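You operate a simulated robot arm through the tools that you are given. There is no shell and no other tool. Be economical: measure what you need, move in short steps, check, and stop when the job is done.

Carry out the task below with a simulated robot arm. There is one attempt and no reset: what you move stays moved.

TASK
Tip the jar's lentils into the colander and rinse them till the cloudiness is gone.
Fine: none spilt, jar back; swing the spout over, tap off.

The check looks at the end state, three seconds after you hand in, the way a careful person would. Anything else that was tipped, shoved, dropped, spilled or broken makes it a failure.

THE ROBOT
A 7-joint arm with a two-finger parallel gripper, fixed in place. Base frame: the origin is at the foot of the arm, x ahead of it, y to its left, z up; the work surface is at about z = 762. Units: mm, degrees, N and s.
With the tool pointing down near the work surface it reaches from about 200 to 740 mm from the base axis. Its first joint turns from -166.0 to 166.0 degrees. Payload 1.57 kg.
Tool frame: the origin (TCP) lies between the finger pads and is the grasp point; the fingertips stand 30 mm ahead of it; z points along the fingers, y is the line along which they close. The gripper opens to 110 mm. The fingers are 24 mm wide and 12 mm thick; the gripper's body (48 by 112 mm) begins 78 mm behind the TCP.
Orientation is that of the tool frame in the base frame, as a unit quaternion [x, y, z, w]. With the fingers straight down and closing along the base's y, the tool's x points along the base's -x, its y along +y and its z along -z.

THE INTERFACE
- The arm moves only by the tool drive_tool. Its argument "commands" is a list of rows, each a list of 7 numbers: the shift along the base's x, y, z in mm, then the turn, a rotation vector about the base's x, y, z in degrees, then the finger opening in mm, from 0 to 110. In form: [[tx, ty, tz, rx, ry, rz, gripper], ...]. A call has 1 to 20 rows; each row shifts and turns the commanded pose from where the row before left it. Rows are played at 5 a second. More than 50 mm and 8.6 degrees between two rows, or a gripper value outside its range, and nothing of the call is played. Where a pose cannot be reached the arm comes as near as it can. A force on the tool above 40 N (or 10 N above the force at the start of the call, whichever is more), or a blocked arm, ends the call early, and 0.2 s more pass. The fingers move at their own pace (about 45 mm/s each) and stop on an object; they squeeze with about 36 N. The grip force told is the motor's: it shows also when the fingers shut on nothing. Time passes only in rows, and 0.2 s behind the last, so rows that do not move let the fingers close. The reply holds the time, the measured pose of the TCP, the force on the tool along the base axes, the opening and the grip force, in the units named above and with some noise.
- Cameras (640 x 400 px; columns grow to the right, rows downward): "scene" is fixed at [399.4, 490.8, 1687]; the picture's right is [-0.87, -0.50, 0.00], its down [-0.43, 0.73, -0.53] and it looks along [0.27, -0.46, -0.85] (base axes); focal length 250 px, centre (320, 200). "wrist" rides on the gripper at [-36, 0, -80] in the tool frame; the picture's right is [0.00, -1.00, 0.00], its down [0.97, 0.00, -0.24] and it looks along [0.24, 0.00, 0.97] (tool axes); focal length 218 px, centre (320, 200).
- snapshot(camera): a new picture of that camera. The clock stands still meanwhile.
- slide_trunk(by): slides the trunk up (or, below 0, down) by that many mm; the arm rides with it, the base frame stays. It gives what a move gives, with no picture.
- probe_pixels(camera, pixels): for up to 12 pixels [column, row] of the newest picture of that camera ("zoom" is the newest enlarged one), the place [x, y, z] in the base frame of the surface seen there, good to about 3 mm, but the place of the scene camera against the robot may be out by one fixed shift of up to 18 mm in any direction. The clock stands still meanwhile.
- inspect(camera, box): a new picture of the part [left, top, right, bottom] of that camera's present view, enlarged. The clock stands still meanwhile.
- finish_job(): hands the job in; it is judged then, once.

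Go step by step. Measure first, check grasps and placings, and put right what went wrong. The budget is 80 turns and 54 pictures, counting those below and the enlarged ones. Unless the task says otherwise, let go and move clear before handing in, and close with one line.

The tools are called by a JSON object that holds its "method" and its "body". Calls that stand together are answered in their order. drive_tool: Moves the arm, as the interface text tells. Its arguments: {"type":"object","properties":{"commands":{"type":"array","items":{"type":"array","items":{"type":"number"}}}},"required":["commands"]} The other tools are called the same way: slide_trunk (by) slides the trunk up or down; snapshot (camera) takes a picture; probe_pixels (camera, pixels) gives the place of the surface under pixels of a picture; inspect (camera, box) takes an enlarged picture of a part of a camera's view; finish_job () hands the job in.

At the start:

```text
time: 0.0
tool_pos: [453.8, 164.6, 1308.1]
tool_rot: [0.0, 1.0, 0.0, 0.0]
wrist_force: [-0.3, 0.2, -0.2]
width: 109.8
finger_force: 0.0
trunk travel left (down, up): [-525.0, 65.0]
```

scene: 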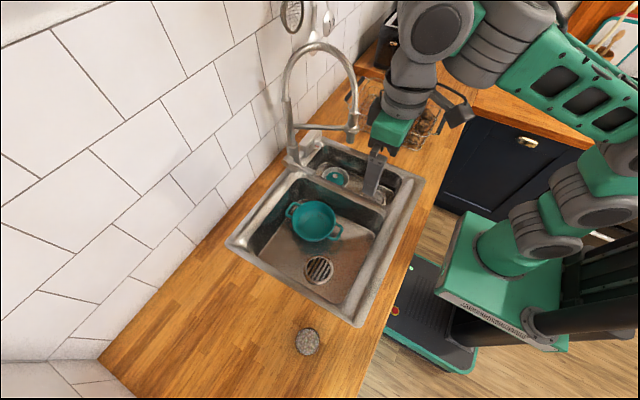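
wrist: 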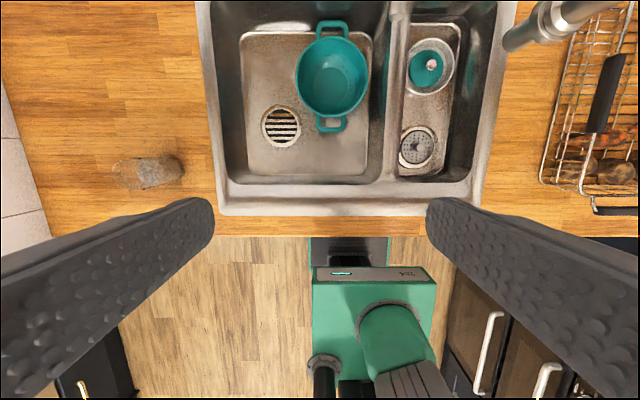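

The pictures show a sink with a teal pot or colander at scene (314,220), a jar-like object at (308,341), and a faucet whose spout hangs over near (355,130). I'll enlarge these and probe them.

{"method": "inspect", "body": {"camera": "scene", "box": [220, 120, 440, 258]}}

{"method": "inspect", "body": {"camera": "scene", "box": [250, 20, 410, 180]}}

{"method": "inspect", "body": {"camera": "scene", "box": [260, 310, 360, 372]}}

{"method": "probe_pixels", "body": {"camera": "scene", "pixels": [[308, 335], [308, 350], [300, 345], [314, 228], [290, 212], [336, 232], [355, 128], [290, 110], [320, 45], [295, 155], [325, 127], [318, 268]]}}

{"method": "probe_pixels", "body": {"camera": "wrist", "pixels": [[123, 173], [170, 170], [332, 80], [300, 75], [366, 75], [330, 25], [330, 126], [427, 66], [415, 148], [515, 35], [282, 127], [545, 15]]}}

```text
2.90 times, centred on (330, 189) of scene
```

zoom: 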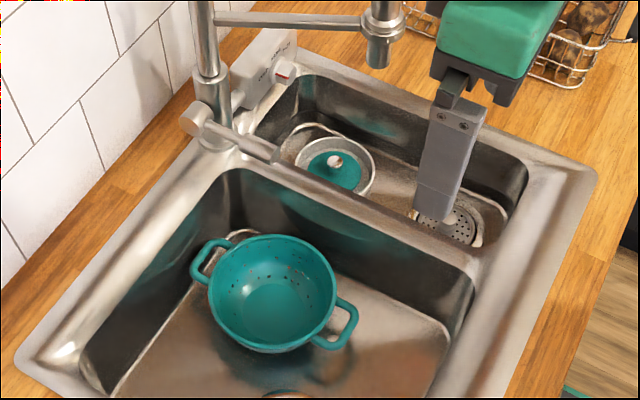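

```text
2.50 times, centred on (330, 100) of scene
```

zoom: 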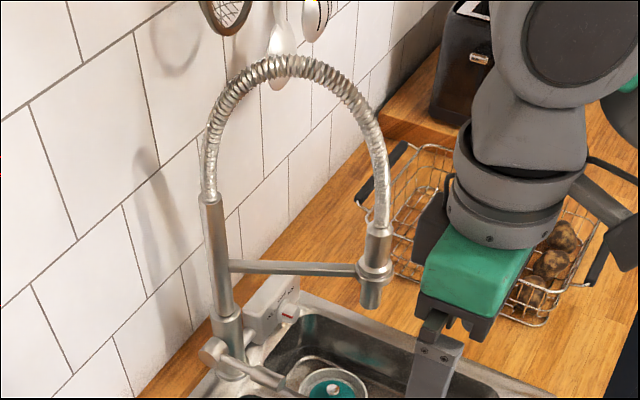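

```text
6.40 times, centred on (310, 341) of scene
```

zoom: 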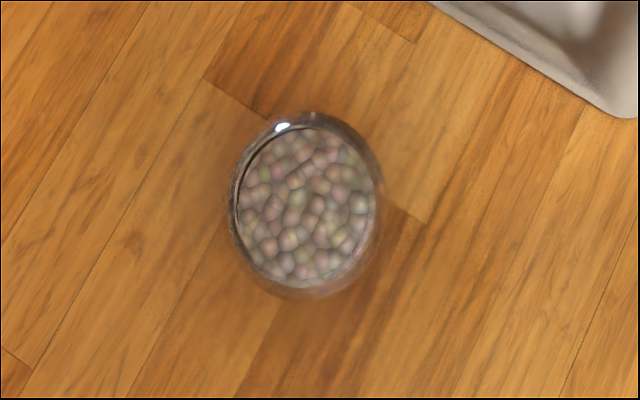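

```text
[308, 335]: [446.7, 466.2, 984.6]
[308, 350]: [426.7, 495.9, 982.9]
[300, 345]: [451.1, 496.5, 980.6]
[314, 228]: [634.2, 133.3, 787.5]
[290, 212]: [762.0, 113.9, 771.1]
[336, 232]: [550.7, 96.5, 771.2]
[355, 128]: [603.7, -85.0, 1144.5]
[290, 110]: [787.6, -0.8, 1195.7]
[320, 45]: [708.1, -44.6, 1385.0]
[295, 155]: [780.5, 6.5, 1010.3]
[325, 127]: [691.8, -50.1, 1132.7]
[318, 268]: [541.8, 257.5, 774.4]
```

```text
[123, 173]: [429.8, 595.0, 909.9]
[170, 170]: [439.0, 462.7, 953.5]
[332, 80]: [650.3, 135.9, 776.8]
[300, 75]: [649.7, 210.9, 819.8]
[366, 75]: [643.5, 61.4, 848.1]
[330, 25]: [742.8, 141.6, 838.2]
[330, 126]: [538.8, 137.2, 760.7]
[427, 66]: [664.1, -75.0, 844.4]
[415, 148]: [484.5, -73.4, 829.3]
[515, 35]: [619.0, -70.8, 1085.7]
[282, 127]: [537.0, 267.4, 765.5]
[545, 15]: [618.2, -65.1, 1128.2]
```

The sink floor is at z≈765, the counter at about 910, and the lentil tops at about 983. I'll take a closer look at the tap lever and the box beside it, and measure the arm's own links.

{"method": "inspect", "body": {"camera": "scene", "box": [270, 120, 340, 185]}}

{"method": "probe_pixels", "body": {"camera": "zoom", "pixels": [[160, 390], [250, 440], [350, 500], [150, 330], [250, 250], [270, 210], [300, 150], [400, 430], [80, 550]]}}

{"method": "probe_pixels", "body": {"camera": "scene", "pixels": [[435, 30], [410, 75], [395, 130], [530, 70], [620, 165], [545, 220], [500, 250], [250, 300], [300, 310], [330, 360], [280, 345], [420, 190]]}}

```text
6.15 times, centred on (305, 152) of scene
```

zoom: 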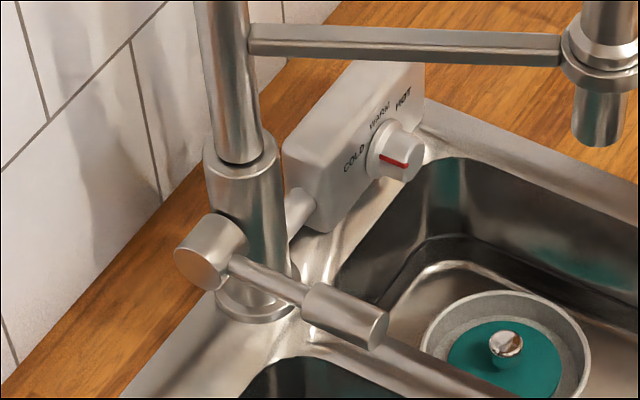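

```text
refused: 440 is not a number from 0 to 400
```

```text
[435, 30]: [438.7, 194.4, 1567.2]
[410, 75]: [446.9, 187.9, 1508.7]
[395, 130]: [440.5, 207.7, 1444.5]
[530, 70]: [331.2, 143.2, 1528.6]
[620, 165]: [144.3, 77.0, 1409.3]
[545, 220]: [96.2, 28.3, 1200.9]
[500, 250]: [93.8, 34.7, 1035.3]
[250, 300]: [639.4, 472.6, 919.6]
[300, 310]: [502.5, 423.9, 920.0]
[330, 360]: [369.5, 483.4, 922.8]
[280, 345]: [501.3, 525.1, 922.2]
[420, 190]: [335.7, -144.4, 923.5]
```

Lever geometry is clear: hub on the tap body at zoom (210,255), handle end at (350,320), plus a temperature dial. I'll probe the lever precisely.

{"method": "probe_pixels", "body": {"camera": "zoom", "pixels": [[200, 265], [225, 225], [240, 265], [270, 285], [310, 300], [345, 305], [378, 335], [345, 330], [240, 170], [390, 158], [595, 110], [250, 310]]}}

{"method": "inspect", "body": {"camera": "wrist", "box": [100, 140, 200, 202]}}

{"method": "probe_pixels", "body": {"camera": "wrist", "pixels": [[178, 172], [175, 160], [175, 182], [150, 172], [118, 172], [100, 172], [150, 158], [150, 188], [205, 190], [480, 200]]}}

```text
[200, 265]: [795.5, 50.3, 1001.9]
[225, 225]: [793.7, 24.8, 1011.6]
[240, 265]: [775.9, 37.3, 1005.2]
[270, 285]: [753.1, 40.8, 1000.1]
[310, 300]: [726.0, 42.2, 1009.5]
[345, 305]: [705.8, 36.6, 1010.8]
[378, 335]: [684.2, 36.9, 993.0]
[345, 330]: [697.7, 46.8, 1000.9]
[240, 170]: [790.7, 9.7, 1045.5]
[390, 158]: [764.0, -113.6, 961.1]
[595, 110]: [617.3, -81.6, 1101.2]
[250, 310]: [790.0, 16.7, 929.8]
```

```text
6.40 times, centred on (150, 171) of wrist
```

zoom: 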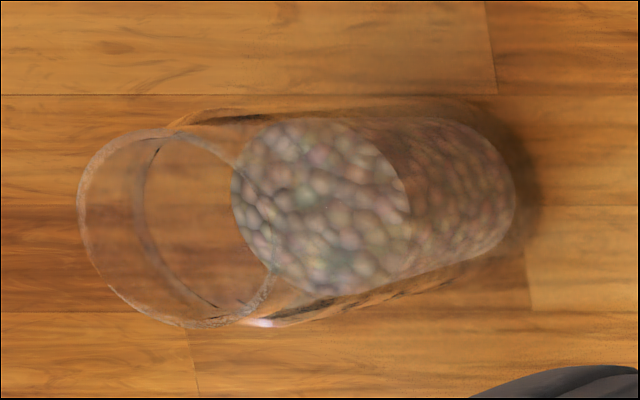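

```text
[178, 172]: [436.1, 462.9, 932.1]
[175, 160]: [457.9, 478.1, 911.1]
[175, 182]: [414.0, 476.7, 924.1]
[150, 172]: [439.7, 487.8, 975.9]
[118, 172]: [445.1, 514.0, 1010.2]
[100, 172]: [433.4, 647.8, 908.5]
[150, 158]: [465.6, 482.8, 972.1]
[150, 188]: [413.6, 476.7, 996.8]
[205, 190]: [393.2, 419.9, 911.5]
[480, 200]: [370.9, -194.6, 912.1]
```

The jar is centred near (439,489): Ø about 52, rim z≈1020, lentil top ≈975, counter 910. I'll orient the tool for a side grasp (25° down, azimuth 48°) at the current height first.

{"method": "drive_tool", "body": {"commands": [[0, 0, 0, 0, -8.125, 0, 110], [0, 0, 0, 0, -8.125, 0, 110], [0, 0, 0, 0, -8.125, 0, 110], [0, 0, 0, 0, -8.125, 0, 110], [0, 0, 0, 0, -8.125, 0, 110], [0, 0, 0, 0, -8.125, 0, 110], [0, 0, 0, 0, -8.125, 0, 110], [0, 0, 0, 0, -8.125, 0, 110], [-15.6, 39.4, 0, 0, 0, 8, 110], [-15.6, 39.4, 0, 0, 0, 8, 110], [-15.6, 39.4, 0, 0, 0, 8, 110], [-15.6, 39.4, 0, 0, 0, 8, 110], [-15.6, 39.4, 0, 0, 0, 8, 110], [-15.6, 39.4, 0, 0, 0, 8, 110], [0, 0, 0, 0, 0, 0, 110]]}}

{"method": "snapshot", "body": {"camera": "scene"}}

```text
time: 1.7
tool_pos: [404.1, 140.0, 1349.1]
tool_rot: [-0.035, 0.932, -0.025, 0.36]
wrist_force: [-1.3, 0.4, -0.5]
width: 110.1
finger_force: 0.0
out of reach, approached as far as the arm can: row 5, 6, 7, 8
trunk travel left (down, up): [-525.0, 65.0]
stopped in row 8: the arm was blocked; the commanded pose is now the measured one
```

```text
46 pictures are left
```

scene: 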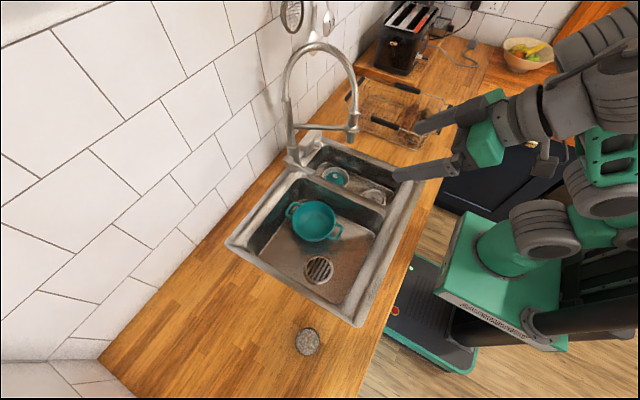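

The wrist folded too tightly close to the base (tool now at about 48° below horizontal). I'll swing out toward the jar's azimuth at longer reach, then finish the tilt.

{"method": "drive_tool", "body": {"commands": [[3, 42, -4, 0, 0, 6, 110], [3, 42, -4, 0, 0, 6, 110], [3, 42, -4, 0, 0, 6, 110], [3, 42, -4, 0, 0, 6, 110], [3, 42, -4, 0, 0, 6, 110], [3, 42, -4, 0, 0, 6, 110], [3, 42, -4, 0, 0, 6, 110], [3, 42, -4, 0, 0, 6, 110], [0, 0, 0, 5.94, -5.35, 0, 110], [0, 0, 0, 5.94, -5.35, 0, 110], [0, 0, 0, 5.57, -5.0, 0, 110], [0, 0, 0, 0, 0, 0, 110]]}}

```text
time: 4.3
tool_pos: [334.3, 339.1, 1456.1]
tool_rot: [-0.414, 0.752, 0.218, 0.464]
wrist_force: [0.4, 0.5, 0.6]
width: 110.0
finger_force: 0.1
out of reach, approached as far as the arm can: row 1, 2, 3, 4, 5, 6, 7, 8, 9, 10, 11
trunk travel left (down, up): [-525.0, 65.0]
```

The tool is at the right orientation but sits higher and closer than commanded, so the target is low relative to the shoulder. Lowering the trunk should help.

{"method": "slide_trunk", "body": {"by": -300}}

{"method": "snapshot", "body": {"camera": "scene"}}

{"method": "snapshot", "body": {"camera": "wrist"}}

```text
time: 7.3
tool_pos: [387.9, 319.1, 1132.3]
tool_rot: [-0.379, 0.786, 0.198, 0.447]
wrist_force: [0.7, 0.5, -0.3]
width: 109.9
finger_force: 0.0
trunk travel left (down, up): [-225.0, 365.0]
```

```text
45 pictures are left
```

scene: 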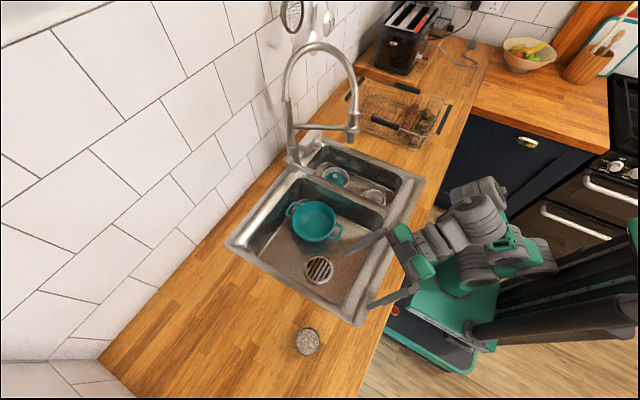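

```text
44 pictures are left
```

wrist: 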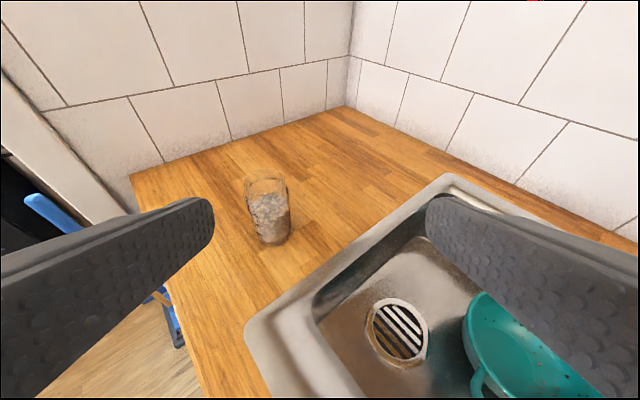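

The view is good: the jar is at wrist (268,210), tool azimuth about 50°, 31° down, level. I'll probe the jar's faces.

{"method": "inspect", "body": {"camera": "wrist", "box": [225, 160, 315, 256]}}

{"method": "probe_pixels", "body": {"camera": "wrist", "pixels": [[268, 210], [275, 240], [253, 215], [286, 205], [248, 185], [283, 180], [265, 188], [265, 176], [276, 248], [300, 240]]}}

```text
4.17 times, centred on (270, 208) of wrist
```

zoom: 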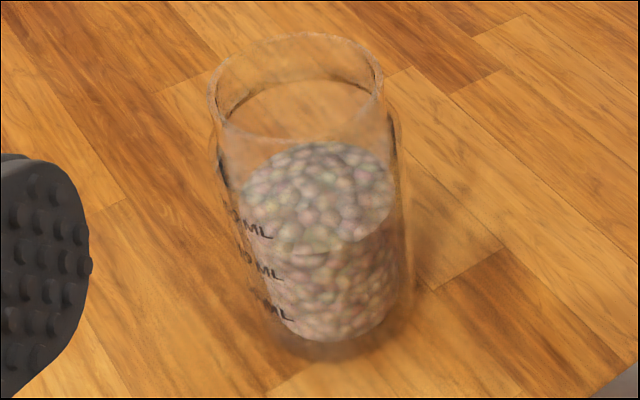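

```text
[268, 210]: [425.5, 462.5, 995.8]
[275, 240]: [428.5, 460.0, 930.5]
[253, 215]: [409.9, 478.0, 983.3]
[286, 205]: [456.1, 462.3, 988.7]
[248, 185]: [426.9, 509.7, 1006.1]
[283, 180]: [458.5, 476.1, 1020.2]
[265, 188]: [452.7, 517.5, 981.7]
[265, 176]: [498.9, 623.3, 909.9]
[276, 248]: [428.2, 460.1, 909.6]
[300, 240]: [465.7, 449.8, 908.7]
```

The jar's centre is about (440,486), r≈29, rim 1020. I'll move to the pre-grasp, 130 mm back along the tool axis.

{"method": "drive_tool", "body": {"commands": [[-5, 20.6, -23.6, 0, 0, 0, 110], [-5, 20.6, -23.6, 0, 0, 0, 110], [-5, 20.6, -23.6, 0, 0, 0, 110], [-5, 20.6, -23.6, 0, 0, 0, 110], [0, 0, 0, 0, 0, 0, 110]]}}

{"method": "snapshot", "body": {"camera": "wrist"}}

```text
time: 8.5
tool_pos: [340.6, 390.9, 1113.9]
tool_rot: [-0.377, 0.754, 0.222, 0.49]
wrist_force: [0.7, -0.8, -0.6]
width: 109.8
finger_force: 0.0
out of reach, approached as far as the arm can: row 1, 2
trunk travel left (down, up): [-225.0, 365.0]
```

```text
42 pictures are left
```

wrist: 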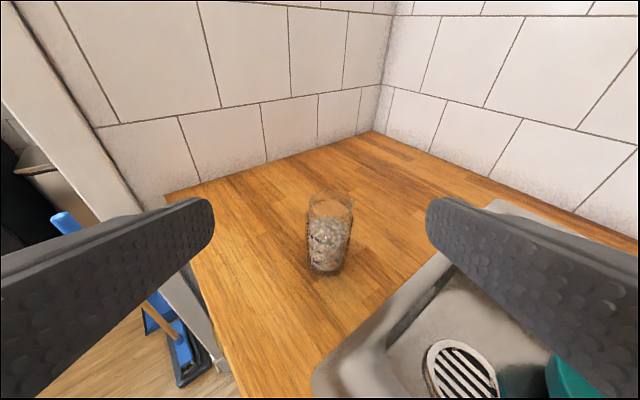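

The commanded pose is now reachable (25° down, azimuth 51°), and the jar is centred at column 330. Now I'll move down to the pre-grasp line.

{"method": "drive_tool", "body": {"commands": [[8, 3, -24, 0, 0, 0, 110], [8, 3, -24, 0, 0, 0, 110], [8, 3, -24, 0, 0, 0, 110], [7, 2, -23, 0, 0, 0, 110], [0, 0, 0, 0, 0, 0, 110]]}}

{"method": "snapshot", "body": {"camera": "wrist"}}

```text
time: 9.7
tool_pos: [372.1, 399.1, 1019.1]
tool_rot: [-0.376, 0.754, 0.222, 0.491]
wrist_force: [-0.7, 0.2, 0.4]
width: 109.9
finger_force: 0.0
trunk travel left (down, up): [-225.0, 365.0]
```

```text
41 pictures are left
```

wrist: 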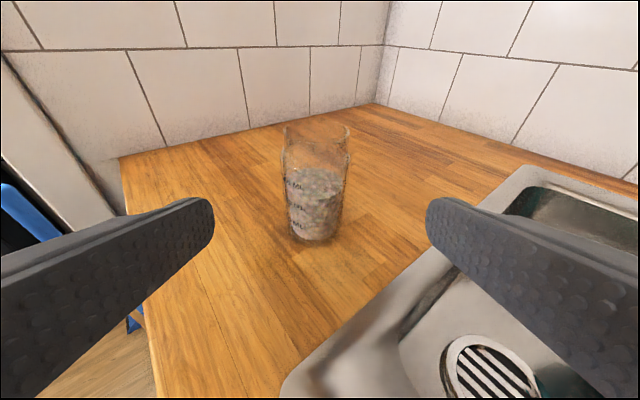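

Tracking is exact and the jar is centred at column 317. I'll probe the front face to fix the distance.

{"method": "probe_pixels", "body": {"camera": "wrist", "pixels": [[315, 215], [315, 230], [300, 215], [330, 215], [287, 165], [346, 165], [316, 240]]}}

```text
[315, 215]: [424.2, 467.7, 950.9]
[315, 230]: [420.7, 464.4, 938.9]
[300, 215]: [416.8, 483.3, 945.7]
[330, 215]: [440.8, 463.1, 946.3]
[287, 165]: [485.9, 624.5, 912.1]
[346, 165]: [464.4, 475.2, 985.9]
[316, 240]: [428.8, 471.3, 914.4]
```

The jar's centre is (440,488). I'll advance 122 mm along the tool axis and then close.

{"method": "drive_tool", "body": {"commands": [[13.6, 17.7, -10.2, 0, 0, 0, 110], [13.6, 17.7, -10.2, 0, 0, 0, 110], [13.6, 17.7, -10.2, 0, 0, 0, 110], [13.6, 17.7, -10.2, 0, 0, 0, 110], [13.6, 17.7, -10.2, 0, 0, 0, 110], [0, 0, 0, 0, 0, 0, 110], [0, 0, 0, 0, 0, 0, 75], [0, 0, 0, 0, 0, 0, 65], [0, 0, 0, 0, 0, 0, 60], [0, 0, 0, 0, 0, 0, 50], [0, 0, 0, 0, 0, 0, 40], [0, 0, 0, 0, 0, 0, 40]]}}

{"method": "snapshot", "body": {"camera": "wrist"}}

```text
time: 12.3
tool_pos: [441.3, 486.7, 968.2]
tool_rot: [-0.376, 0.754, 0.222, 0.491]
wrist_force: [-0.5, 0.7, 0.1]
width: 60.9
finger_force: 36.0
trunk travel left (down, up): [-225.0, 365.0]
```

```text
40 pictures are left
```

wrist: 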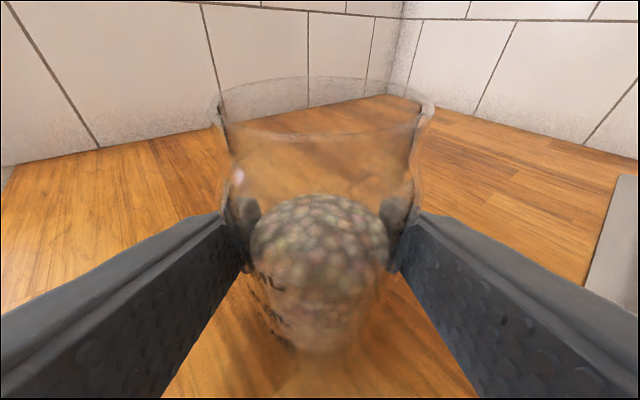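

Grip is solid at 60.9 mm, 36 N. I'll lift straight up 100 mm.

{"method": "drive_tool", "body": {"commands": [[0, 0, 10, 0, 0, 0, 40], [0, 0, 18, 0, 0, 0, 40], [0, 0, 18, 0, 0, 0, 40], [0, 0, 18, 0, 0, 0, 40], [0, 0, 18, 0, 0, 0, 40], [0, 0, 18, 0, 0, 0, 40], [0, 0, 0, 0, 0, 0, 40]]}}

{"method": "snapshot", "body": {"camera": "scene"}}

```text
time: 13.9
tool_pos: [439.7, 489.1, 1067.8]
tool_rot: [-0.375, 0.754, 0.222, 0.492]
wrist_force: [-0.4, 0.6, -2.2]
width: 58.3
finger_force: 27.3
trunk travel left (down, up): [-225.0, 365.0]
```

```text
39 pictures are left
```

scene: 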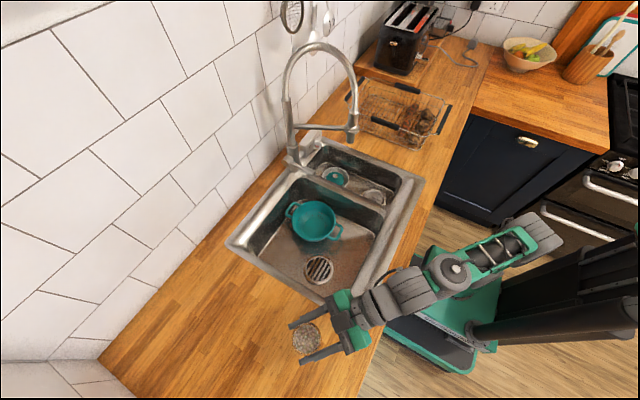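

The width reads 58.3 and the grip force 27 N, so I'll check the wrist view for slip before travelling.

{"method": "drive_tool", "body": {"commands": [[0, 0, 0, 0, 0, 0, 30], [0, 0, 0, 0, 0, 0, 30]]}}

{"method": "snapshot", "body": {"camera": "wrist"}}

```text
time: 14.5
tool_pos: [441.9, 488.1, 1067.4]
tool_rot: [-0.376, 0.754, 0.222, 0.491]
wrist_force: [-0.4, -0.5, -2.5]
width: 57.3
finger_force: 35.6
trunk travel left (down, up): [-225.0, 365.0]
```

```text
38 pictures are left
```

wrist: 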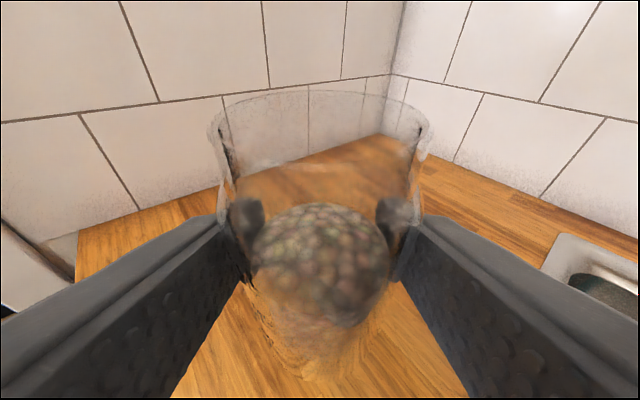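

The rim sits about 14 px lower than before (92 against 78), a few mm of slip. I'll squeeze with command 0 and hold to see whether it's stable.

{"method": "drive_tool", "body": {"commands": [[0, 0, 0, 0, 0, 0, 0], [0, 0, 0, 0, 0, 0, 0], [0, 0, 0, 0, 0, 0, 0], [0, 0, 0, 0, 0, 0, 0], [0, 0, 0, 0, 0, 0, 0], [0, 0, 0, 0, 0, 0, 0]]}}

{"method": "snapshot", "body": {"camera": "wrist"}}

```text
time: 15.9
tool_pos: [441.5, 487.9, 1068.4]
tool_rot: [-0.375, 0.754, 0.221, 0.491]
wrist_force: [0.2, 0.2, -2.3]
width: 57.2
finger_force: 36.7
trunk travel left (down, up): [-225.0, 365.0]
```

```text
37 pictures are left
```

wrist: 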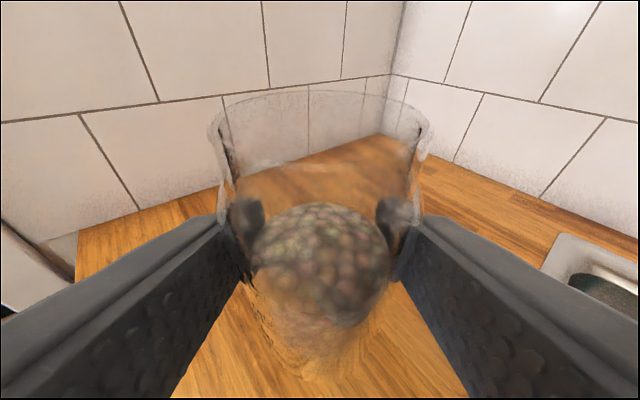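

It's stable with no further slip. Now I'll swing toward the colander in 16 gentle rows, at z 1068 with the jar upright.

{"method": "drive_tool", "body": {"commands": [[17.6, -15.3, 0, 0, 0, -2.025, 0], [17.6, -15.3, 0, 0, 0, -2.025, 0], [16.5, -16.5, 0, 0, 0, -2.025, 0], [16.5, -16.6, 0, 0, 0, -2.025, 0], [15.3, -17.8, 0, 0, 0, -2.025, 0], [15.4, -17.8, 0, 0, 0, -2.025, 0], [14.1, -18.8, 0, 0, 0, -2.025, 0], [14.1, -18.9, 0, 0, 0, -2.025, 0], [12.8, -19.9, 0, 0, 0, -2.025, 0], [12.8, -19.9, 0, 0, 0, -2.025, 0], [11.4, -20.8, 0, 0, 0, -2.025, 0], [11.4, -20.9, 0, 0, 0, -2.025, 0], [9.9, -21.7, 0, 0, 0, -2.025, 0], [9.9, -21.7, 0, 0, 0, -2.025, 0], [8.5, -22.4, 0, 0, 0, -2.025, 0], [8.4, -22.4, 0, 0, 0, -2.025, 0], [0, 0, 0, 0, 0, 0, 0]]}}

{"method": "snapshot", "body": {"camera": "scene"}}

{"method": "snapshot", "body": {"camera": "wrist"}}

```text
time: 19.5
tool_pos: [653.5, 180.0, 1067.7]
tool_rot: [-0.151, 0.829, 0.076, 0.533]
wrist_force: [-0.6, 0.5, -2.7]
width: 57.0
finger_force: 35.9
trunk travel left (down, up): [-225.0, 365.0]
```

```text
36 pictures are left
```

scene: 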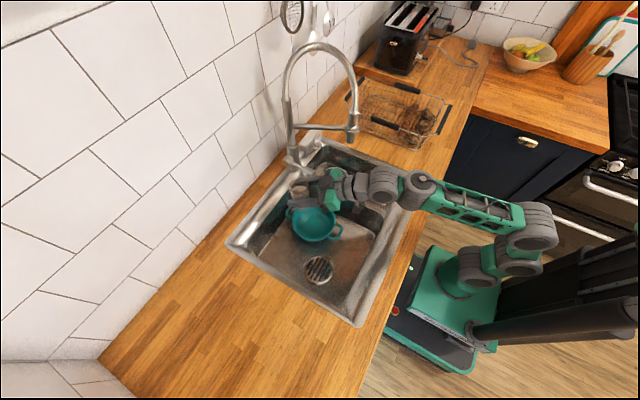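

```text
35 pictures are left
```

wrist: 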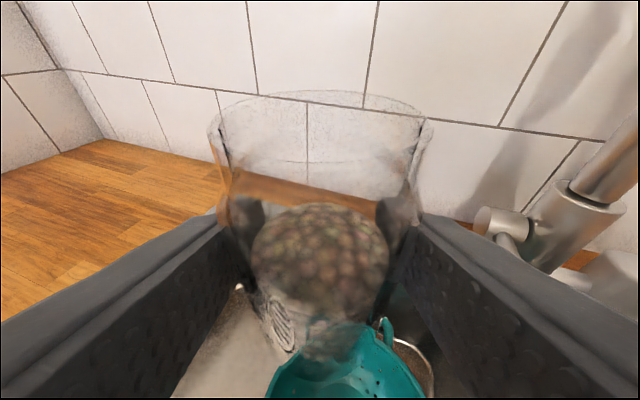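

The jar is above the colander (teal rim at wrist (345,370)). I'll raise the tool pitch 15° to about 10° below horizontal and lower to z≈965 before rolling.

{"method": "drive_tool", "body": {"commands": [[0, 0, 0, 1.18, -3.56, 0, 0], [0, 0, 0, 1.18, -3.56, 0, 0], [0, 0, 0, 1.18, -3.56, 0, 0], [0, 0, 0, 1.18, -3.56, 0, 0], [0, 0, -17, 0, 0, 0, 0], [0, 0, -17, 0, 0, 0, 0], [0, 0, -17, 0, 0, 0, 0], [0, 0, -17, 0, 0, 0, 0], [0, 0, -17, 0, 0, 0, 0], [0, 0, -17, 0, 0, 0, 0], [0, 0, 0, 0, 0, 0, 0]]}}

{"method": "snapshot", "body": {"camera": "scene"}}

{"method": "snapshot", "body": {"camera": "wrist"}}

```text
time: 21.9
tool_pos: [653.4, 179.6, 967.2]
tool_rot: [-0.137, 0.752, 0.091, 0.638]
wrist_force: [-0.9, 1.0, -2.3]
width: 57.2
finger_force: 36.2
trunk travel left (down, up): [-225.0, 365.0]
```

```text
34 pictures are left
```

scene: 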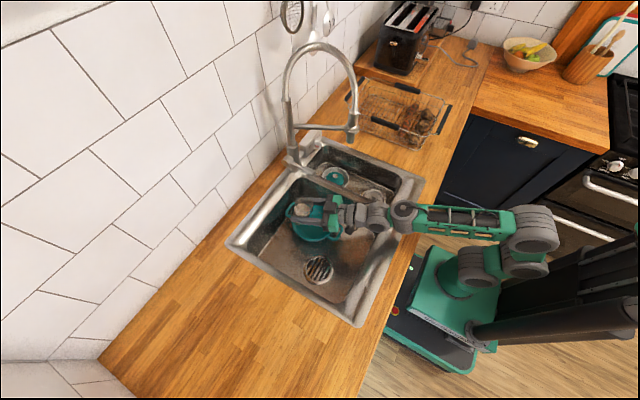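

```text
33 pictures are left
```

wrist: 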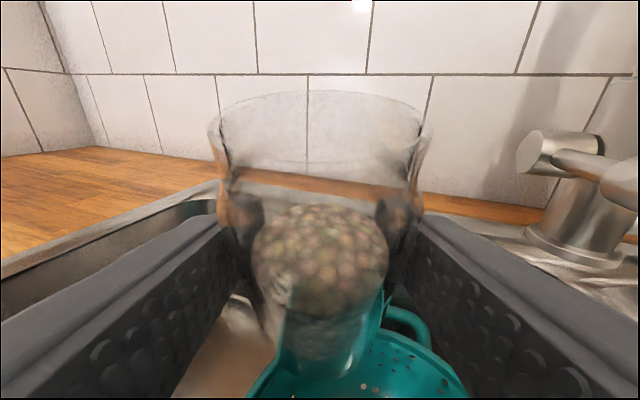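

The jar is upright, the colander sits to its lower right as planned. I'll lower 20 mm and roll 72°, still short of flow, then check.

{"method": "drive_tool", "body": {"commands": [[0, 0, -10, 0, 0, 0, 0], [0, 0, -10, 0, 0, 0, 0], [0, 0, 0, 7.48, 2.49, -1.35, 0], [0, 0, 0, 7.48, 2.49, -1.35, 0], [0, 0, 0, 7.48, 2.49, -1.35, 0], [0, 0, 0, 7.48, 2.49, -1.35, 0], [0, 0, 0, 7.48, 2.49, -1.35, 0], [0, 0, 0, 7.48, 2.49, -1.35, 0], [0, 0, 0, 7.48, 2.49, -1.35, 0], [0, 0, 0, 7.48, 2.49, -1.35, 0], [0, 0, 0, 0, 0, 0, 0]]}}

{"method": "inspect", "body": {"camera": "scene", "box": [250, 150, 410, 250]}}

{"method": "snapshot", "body": {"camera": "wrist"}}

```text
time: 24.3
tool_pos: [653.0, 180.6, 945.4]
tool_rot: [0.283, 0.71, 0.416, 0.493]
wrist_force: [-0.4, -0.2, -2.4]
width: 57.0
finger_force: 35.7
trunk travel left (down, up): [-225.0, 365.0]
```

```text
4.00 times, centred on (330, 200) of scene
```

zoom: 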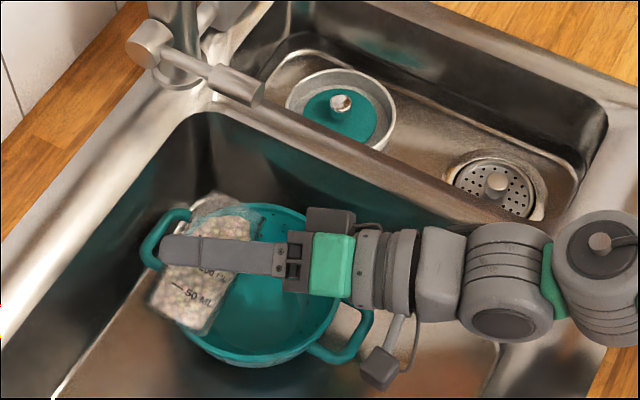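

```text
31 pictures are left
```

wrist: 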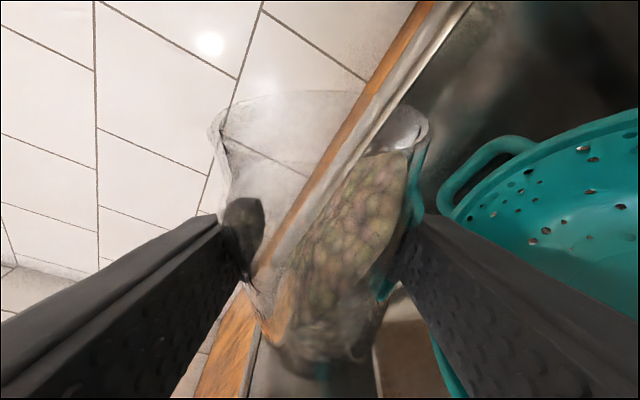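

Rolled 64°, no spill. Before pouring I'll probe the colander rim in the wrist picture to check alignment.

{"method": "probe_pixels", "body": {"camera": "wrist", "pixels": [[530, 160], [580, 133], [630, 114], [460, 215], [446, 205], [510, 140], [560, 230], [620, 260], [445, 385], [395, 130]]}}

{"method": "probe_pixels", "body": {"camera": "zoom", "pixels": [[300, 215], [195, 220], [338, 310], [250, 362], [190, 345], [215, 240], [235, 200], [200, 325], [255, 95]]}}

```text
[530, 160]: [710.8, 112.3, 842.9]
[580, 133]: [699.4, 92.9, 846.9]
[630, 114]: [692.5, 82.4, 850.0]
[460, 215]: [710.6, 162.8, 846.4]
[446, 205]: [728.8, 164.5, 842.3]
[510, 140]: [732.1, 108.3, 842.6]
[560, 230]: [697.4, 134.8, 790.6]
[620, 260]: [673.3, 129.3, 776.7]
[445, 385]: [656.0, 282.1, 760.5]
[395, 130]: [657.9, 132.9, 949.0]
```

```text
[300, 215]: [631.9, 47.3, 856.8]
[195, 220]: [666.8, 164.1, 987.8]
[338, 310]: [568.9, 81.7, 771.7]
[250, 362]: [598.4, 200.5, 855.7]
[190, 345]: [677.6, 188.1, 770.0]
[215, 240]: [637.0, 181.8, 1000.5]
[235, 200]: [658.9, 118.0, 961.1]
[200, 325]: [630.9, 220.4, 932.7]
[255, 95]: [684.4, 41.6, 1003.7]
```

The rim fit gives centre (635,137), R≈80. I'll shift the TCP 20 mm toward −x, then roll on slowly to pour.

{"method": "drive_tool", "body": {"commands": [[-10, 0, 0, 0, 0, 0, 0], [-10, 0, 0, 0, 0, 0, 0], [0, 0, 0, 3.74, 1.25, -0.67, 0], [0, 0, 0, 3.74, 1.25, -0.67, 0], [0, 0, 0, 3.74, 1.25, -0.67, 0], [0, 0, 0, 3.74, 1.25, -0.67, 0], [0, 0, 0, 3.74, 1.25, -0.67, 0], [0, 0, 0, 3.74, 1.25, -0.67, 0], [0, 0, 0, 3.74, 1.25, -0.67, 0], [0, 0, 0, 3.74, 1.25, -0.67, 0], [0, 0, 0, 3.74, 1.25, -0.67, 0], [0, 0, 0, 3.74, 1.25, -0.67, 0], [0, 0, 0, 3.74, 1.25, -0.67, 0], [0, 0, 0, 3.74, 1.25, -0.67, 0], [0, 0, 0, 3.74, 1.25, -0.67, 0], [0, 0, 0, 0, 0, 0, 0]]}}

{"method": "inspect", "body": {"camera": "scene", "box": [250, 150, 410, 250]}}

{"method": "snapshot", "body": {"camera": "wrist"}}

```text
time: 27.7
tool_pos: [632.0, 180.9, 946.6]
tool_rot: [0.565, 0.515, 0.59, 0.26]
wrist_force: [0.4, -0.1, -2.6]
width: 57.3
finger_force: 36.7
trunk travel left (down, up): [-225.0, 365.0]
```

```text
4.00 times, centred on (330, 200) of scene
```

zoom: 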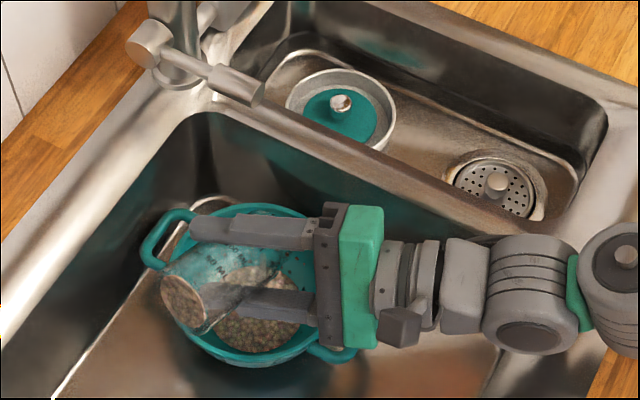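

```text
29 pictures are left
```

wrist: 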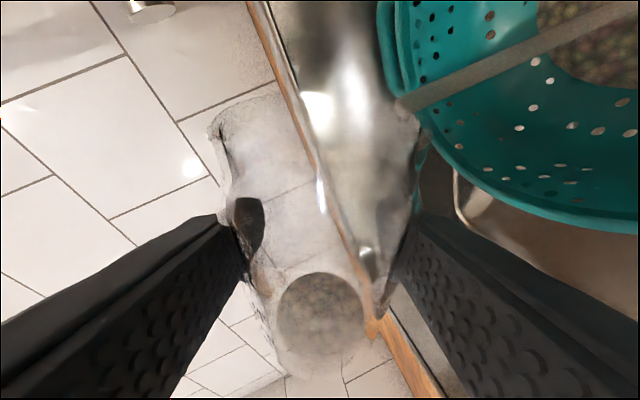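

Lentils are landing in the colander at zoom (250,320), with some possibly still in the jar. I'll roll on to about 150° and hold.

{"method": "drive_tool", "body": {"commands": [[0, 0, 0, 3.74, 1.25, -0.67, 0], [0, 0, 0, 3.74, 1.25, -0.67, 0], [0, 0, 0, 3.74, 1.25, -0.67, 0], [0, 0, 0, 3.74, 1.25, -0.67, 0], [0, 0, 0, 3.74, 1.25, -0.67, 0], [0, 0, 0, 3.74, 1.25, -0.67, 0], [0, 0, 0, 3.74, 1.25, -0.67, 0], [0, 0, 0, 0, 0, 0, 0], [0, 0, 0, 0, 0, 0, 0], [0, 0, 0, 0, 0, 0, 0], [0, 0, 0, 0, 0, 0, 0]]}}

{"method": "inspect", "body": {"camera": "scene", "box": [270, 180, 350, 250]}}

{"method": "snapshot", "body": {"camera": "wrist"}}

```text
time: 30.1
tool_pos: [632.0, 182.5, 946.9]
tool_rot: [0.673, 0.363, 0.636, 0.11]
wrist_force: [-0.1, 0.2, -2.5]
width: 57.1
finger_force: 36.1
trunk travel left (down, up): [-225.0, 365.0]
```

```text
5.71 times, centred on (310, 215) of scene
```

zoom: 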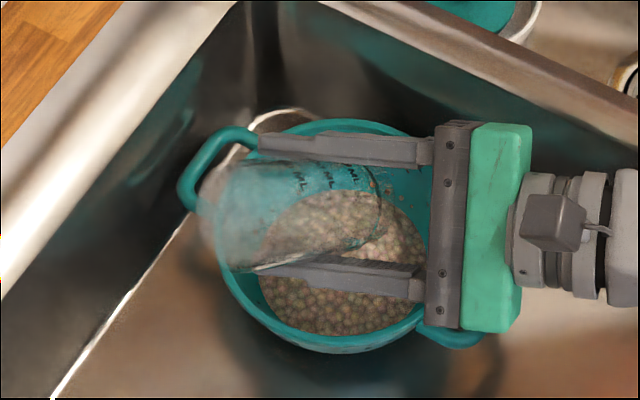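

```text
27 pictures are left
```

wrist: 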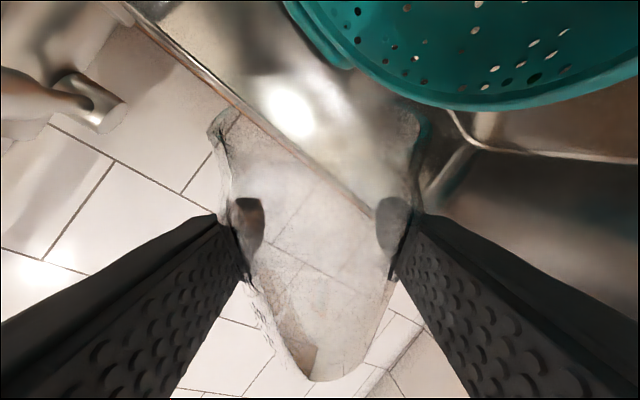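

The jar is empty and all lentils are in the colander. I'll lift, unroll 144°, and prepare to return.

{"method": "drive_tool", "body": {"commands": [[0, 0, 20, 0, 0, 0, 0], [0, 0, 20, 0, 0, 0, 0], [0, 0, 0, -7.48, -2.49, 1.35, 0], [0, 0, 0, -7.48, -2.49, 1.35, 0], [0, 0, 0, -7.48, -2.49, 1.35, 0], [0, 0, 0, -7.48, -2.49, 1.35, 0], [0, 0, 0, -7.48, -2.49, 1.35, 0], [0, 0, 0, -7.48, -2.49, 1.35, 0], [0, 0, 0, -7.48, -2.49, 1.35, 0], [0, 0, 0, -7.48, -2.49, 1.35, 0], [0, 0, 0, -7.48, -2.49, 1.35, 0], [0, 0, 0, -7.48, -2.49, 1.35, 0], [0, 0, 0, -7.48, -2.49, 1.35, 0], [0, 0, 0, -7.48, -2.49, 1.35, 0], [0, 0, 0, -7.48, -2.49, 1.35, 0], [0, 0, 0, -7.48, -2.49, 1.35, 0], [0, 0, 0, -7.48, -2.49, 1.35, 0], [0, 0, 0, -7.48, -2.49, 1.35, 0], [0, 0, 0, -7.48, -2.49, 1.35, 0], [0, 0, 0, -7.48, -2.49, 1.35, 0]]}}

```text
time: 34.3
tool_pos: [632.2, 181.0, 986.7]
tool_rot: [-0.137, 0.753, 0.09, 0.638]
wrist_force: [-0.3, -0.6, -2.2]
width: 56.9
finger_force: 35.5
trunk travel left (down, up): [-225.0, 365.0]
```

Upright again, orientation matching the pre-roll reading. I'll raise, restore the pitch, and swing back along the same arc.

{"method": "drive_tool", "body": {"commands": [[5, 0, 20, -1.18, 3.56, 0, 0], [5, 0, 20, -1.18, 3.56, 0, 0], [5, 0, 20, -1.18, 3.56, 0, 0], [6, 0, 21, -1.18, 3.56, 0, 0], [-8.4, 22.4, 0, 0, 0, 2.025, 0], [-8.5, 22.4, 0, 0, 0, 2.025, 0], [-9.9, 21.7, 0, 0, 0, 2.025, 0], [-9.9, 21.7, 0, 0, 0, 2.025, 0], [-11.4, 20.9, 0, 0, 0, 2.025, 0], [-11.4, 20.8, 0, 0, 0, 2.025, 0], [-12.8, 19.9, 0, 0, 0, 2.025, 0], [-12.8, 19.9, 0, 0, 0, 2.025, 0], [-14.1, 18.9, 0, 0, 0, 2.025, 0], [-14.1, 18.8, 0, 0, 0, 2.025, 0], [-15.4, 17.8, 0, 0, 0, 2.025, 0], [-15.3, 17.8, 0, 0, 0, 2.025, 0], [-16.5, 16.6, 0, 0, 0, 2.025, 0], [-16.5, 16.5, 0, 0, 0, 2.025, 0], [-17.6, 15.3, 0, 0, 0, 2.025, 0], [-17.6, 15.3, 0, 0, 0, 2.025, 0]]}}

{"method": "snapshot", "body": {"camera": "wrist"}}

```text
time: 38.5
tool_pos: [440.5, 490.3, 1068.3]
tool_rot: [-0.376, 0.755, 0.221, 0.49]
wrist_force: [0.2, 0.7, -1.8]
width: 57.0
finger_force: 35.6
trunk travel left (down, up): [-225.0, 365.0]
```

```text
26 pictures are left
```

wrist: 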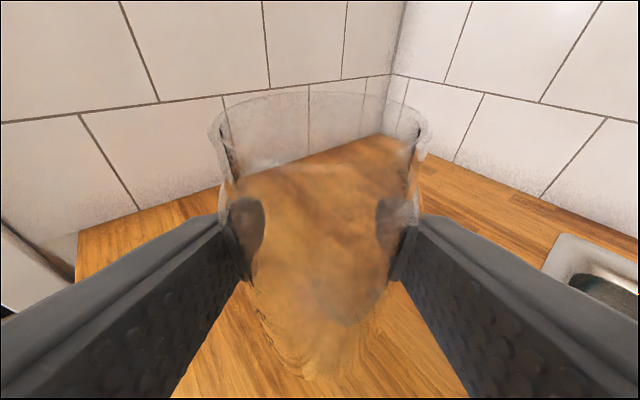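

The jar is in the grip as before. I'll lower 88 mm, then check the force before touchdown.

{"method": "drive_tool", "body": {"commands": [[0, 0, -22, 0, 0, 0, 0], [0, 0, -22, 0, 0, 0, 0], [0, 0, -22, 0, 0, 0, 0], [0, 0, -12, 0, 0, 0, 0], [0, 0, -8, 0, 0, 0, 0], [0, 0, 0, 0, 0, 0, 0], [0, 0, 0, 0, 0, 0, 0]]}}

{"method": "snapshot", "body": {"camera": "wrist"}}

```text
time: 40.1
tool_pos: [441.3, 488.1, 982.2]
tool_rot: [-0.375, 0.755, 0.221, 0.491]
wrist_force: [-0.7, -0.1, -2.3]
width: 57.0
finger_force: 36.2
trunk travel left (down, up): [-225.0, 365.0]
```

```text
25 pictures are left
```

wrist: 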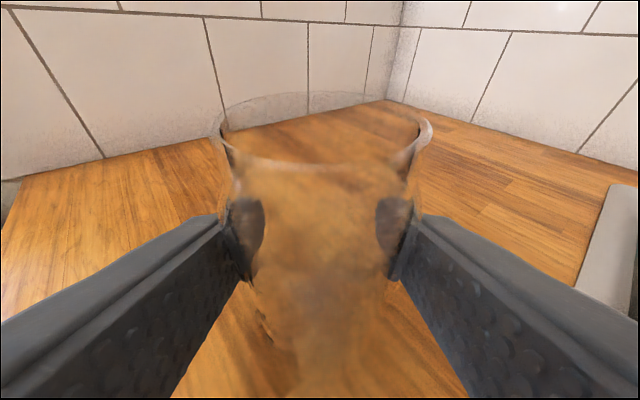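

No contact yet at z 982, so I'll continue in 2 mm steps.

{"method": "drive_tool", "body": {"commands": [[0, 0, -2, 0, 0, 0, 0], [0, 0, -2, 0, 0, 0, 0], [0, 0, -2, 0, 0, 0, 0], [0, 0, 0, 0, 0, 0, 0]]}}

{"method": "drive_tool", "body": {"commands": [[0, 0, -2, 0, 0, 0, 0], [0, 0, -1.5, 0, 0, 0, 0], [0, 0, 0, 0, 0, 0, 0]]}}

{"method": "drive_tool", "body": {"commands": [[0, 0, -1.5, 0, 0, 0, 0], [0, 0, 0, 0, 0, 0, 0]]}}

```text
time: 41.1
tool_pos: [440.9, 489.4, 974.9]
tool_rot: [-0.375, 0.755, 0.22, 0.491]
wrist_force: [-0.1, -0.4, -2.1]
width: 56.8
finger_force: 36.3
trunk travel left (down, up): [-225.0, 365.0]
```

```text
time: 41.9
tool_pos: [440.9, 488.7, 973.5]
tool_rot: [-0.374, 0.754, 0.221, 0.492]
wrist_force: [0.9, 1.1, 0.7]
width: 56.9
finger_force: 36.0
trunk travel left (down, up): [-225.0, 365.0]
```

```text
time: 42.5
tool_pos: [440.9, 488.2, 973.0]
tool_rot: [-0.374, 0.754, 0.221, 0.492]
wrist_force: [-0.3, -0.2, 8.9]
width: 57.0
finger_force: 36.0
trunk travel left (down, up): [-225.0, 365.0]
```

Contact is at z≈973 (force +8.9 N). I'll ease 1 mm up, open, and back straight out.

{"method": "drive_tool", "body": {"commands": [[0, 0, 1, 0, 0, 0, 50], [0, 0, 0, 0, 0, 0, 60], [0, 0, 0, 0, 0, 0, 70], [0, 0, 0, 0, 0, 0, 90], [0, 0, 0, 0, 0, 0, 110], [0, 0, 0, 0, 0, 0, 110], [0, 0, 0, 0, 0, 0, 110]]}}

{"method": "drive_tool", "body": {"commands": [[-13.6, -17.1, 10.2, 0, 0, 0, 110], [-13.6, -17.1, 10.2, 0, 0, 0, 110], [-13.6, -17.1, 10.2, 0, 0, 0, 110], [-13.6, -17.1, 10.2, 0, 0, 0, 110], [-13.6, -17.1, 10.2, 0, 0, 0, 110], [-5, -5, 30, 0, 0, 0, 110], [0, 0, 40, 0, 0, 0, 110], [0, 0, 0, 0, 0, 0, 110]]}}

{"method": "snapshot", "body": {"camera": "wrist"}}

{"method": "snapshot", "body": {"camera": "scene"}}

```text
time: 44.1
tool_pos: [441.0, 487.9, 971.4]
tool_rot: [-0.375, 0.754, 0.221, 0.491]
wrist_force: [0.1, -0.3, 0.4]
width: 110.0
finger_force: 0.1
trunk travel left (down, up): [-225.0, 365.0]
```

```text
time: 45.9
tool_pos: [366.8, 396.6, 1094.2]
tool_rot: [-0.375, 0.754, 0.221, 0.491]
wrist_force: [-0.8, -0.3, -0.4]
width: 110.1
finger_force: 0.1
trunk travel left (down, up): [-225.0, 365.0]
```

```text
24 pictures are left
```

wrist: 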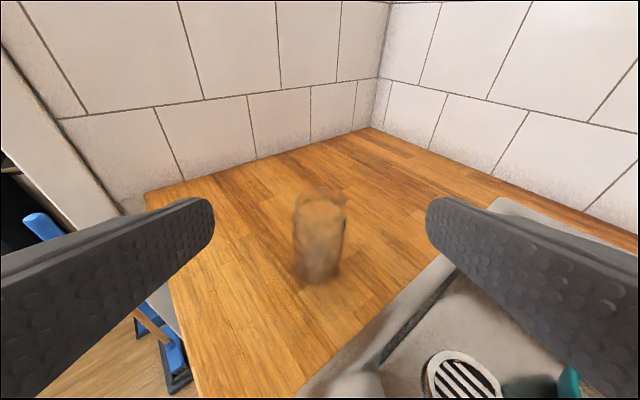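

```text
23 pictures are left
```

scene: 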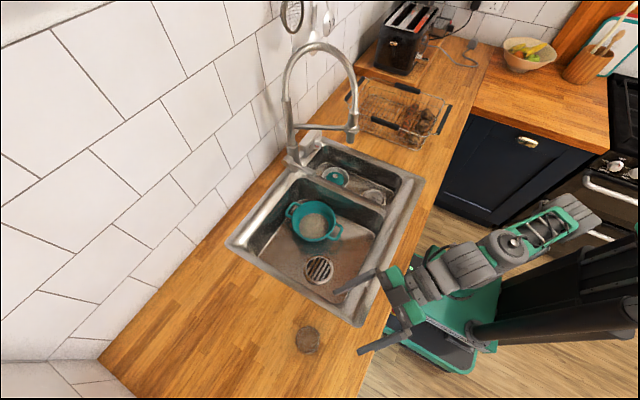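

The jar stands upright at its original place and the lentils look grey and cloudy in the colander. Next I'll swing the arm round to face the spout nozzle at about (625,−72,1105).

{"method": "drive_tool", "body": {"commands": [[29.2, -33.1, 1, 0, 0, -4.65, 110], [26.2, -34.9, 1, 0, 0, -4.65, 110], [23.1, -36.6, 1, 0, 0, -4.65, 110], [20, -38.3, 1, 0, 0, -4.65, 110], [16.8, -39.6, 1, 0, 0, -4.65, 110], [13.4, -40.6, 1, 0, 0, -4.65, 110], [10, -41.4, 1, 0, 0, -4.65, 110], [6.6, -41.8, 1, 0, 0, -4.65, 110], [3.1, -42.1, 1, 0, 0, -4.65, 110], [-0.2, -41.9, 1, 0, 0, -4.65, 110], [-3.7, -41.6, 1, 0, 0, -4.65, 110], [-7, -40.9, 1, 0, 0, -4.65, 110], [0, 0, 0, 0, 0, 0, 110]]}}

{"method": "snapshot", "body": {"camera": "wrist"}}

{"method": "inspect", "body": {"camera": "scene", "box": [270, 180, 350, 250]}}

```text
time: 48.7
tool_pos: [507.2, -76.4, 1105.4]
tool_rot: [0.022, 0.842, -0.035, 0.538]
wrist_force: [-0.7, 0.8, -0.3]
width: 110.1
finger_force: 0.0
trunk travel left (down, up): [-225.0, 365.0]
```

```text
22 pictures are left
```

wrist: 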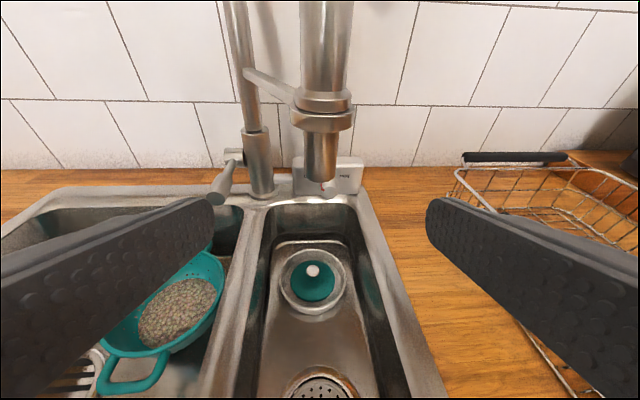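

```text
5.71 times, centred on (310, 215) of scene
```

zoom: 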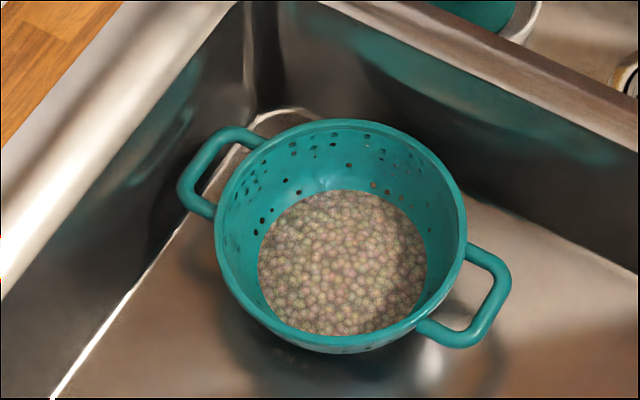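

All the lentils are in the colander with none spilt, and the nozzle hangs ahead at wrist (322,150). I'll probe the nozzle, column, lever and dial.

{"method": "probe_pixels", "body": {"camera": "wrist", "pixels": [[322, 170], [322, 145], [322, 122], [322, 100], [322, 60], [307, 150], [336, 150], [262, 170], [243, 90], [222, 190], [235, 158], [228, 175]]}}

{"method": "inspect", "body": {"camera": "wrist", "box": [190, 80, 370, 210]}}

```text
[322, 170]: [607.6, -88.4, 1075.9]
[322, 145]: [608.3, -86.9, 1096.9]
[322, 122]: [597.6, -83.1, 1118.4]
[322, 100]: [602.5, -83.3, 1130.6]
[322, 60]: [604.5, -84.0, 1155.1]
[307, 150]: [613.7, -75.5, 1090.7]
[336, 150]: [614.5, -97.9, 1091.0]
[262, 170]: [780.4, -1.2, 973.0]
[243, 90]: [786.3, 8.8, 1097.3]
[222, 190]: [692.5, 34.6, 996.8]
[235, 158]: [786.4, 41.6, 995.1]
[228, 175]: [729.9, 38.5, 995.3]
```

```text
3.08 times, centred on (280, 145) of wrist
```

zoom: 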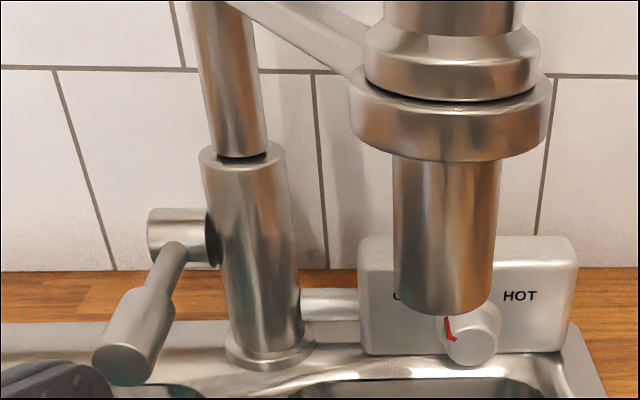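

Nozzle centre ≈(622,−87), Ø28, z 1065–1112, column axis ≈(798,4), so the spout radius is about 198. I'll slide the open fingers around the nozzle, then close to a loose cage.

{"method": "drive_tool", "body": {"commands": [[28, -3, -5, 0, 0, 0, 110], [28, -3, -4, 0, 0, 0, 110], [28, -3, -4, 0, 0, 0, 110], [29, -2, -4, 0, 0, 0, 110], [0, 0, 0, 0, 0, 0, 70], [0, 0, 0, 0, 0, 0, 45], [0, 0, 0, 0, 0, 0, 42], [0, 0, 0, 0, 0, 0, 40]]}}

{"method": "snapshot", "body": {"camera": "wrist"}}

```text
time: 50.5
tool_pos: [620.5, -86.3, 1087.9]
tool_rot: [0.021, 0.842, -0.034, 0.537]
wrist_force: [0.8, -1.3, 0.6]
width: 40.1
finger_force: 0.1
trunk travel left (down, up): [-225.0, 365.0]
```

```text
19 pictures are left
```

wrist: 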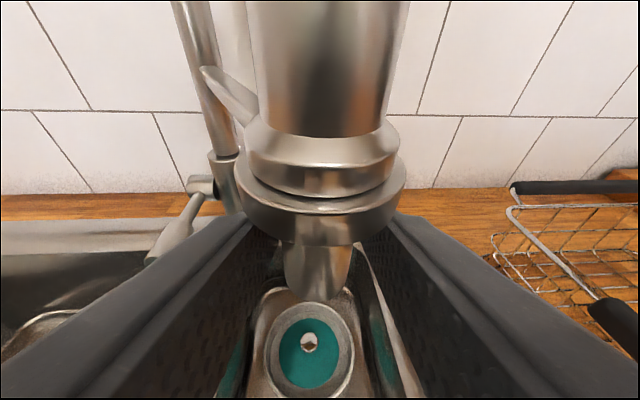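

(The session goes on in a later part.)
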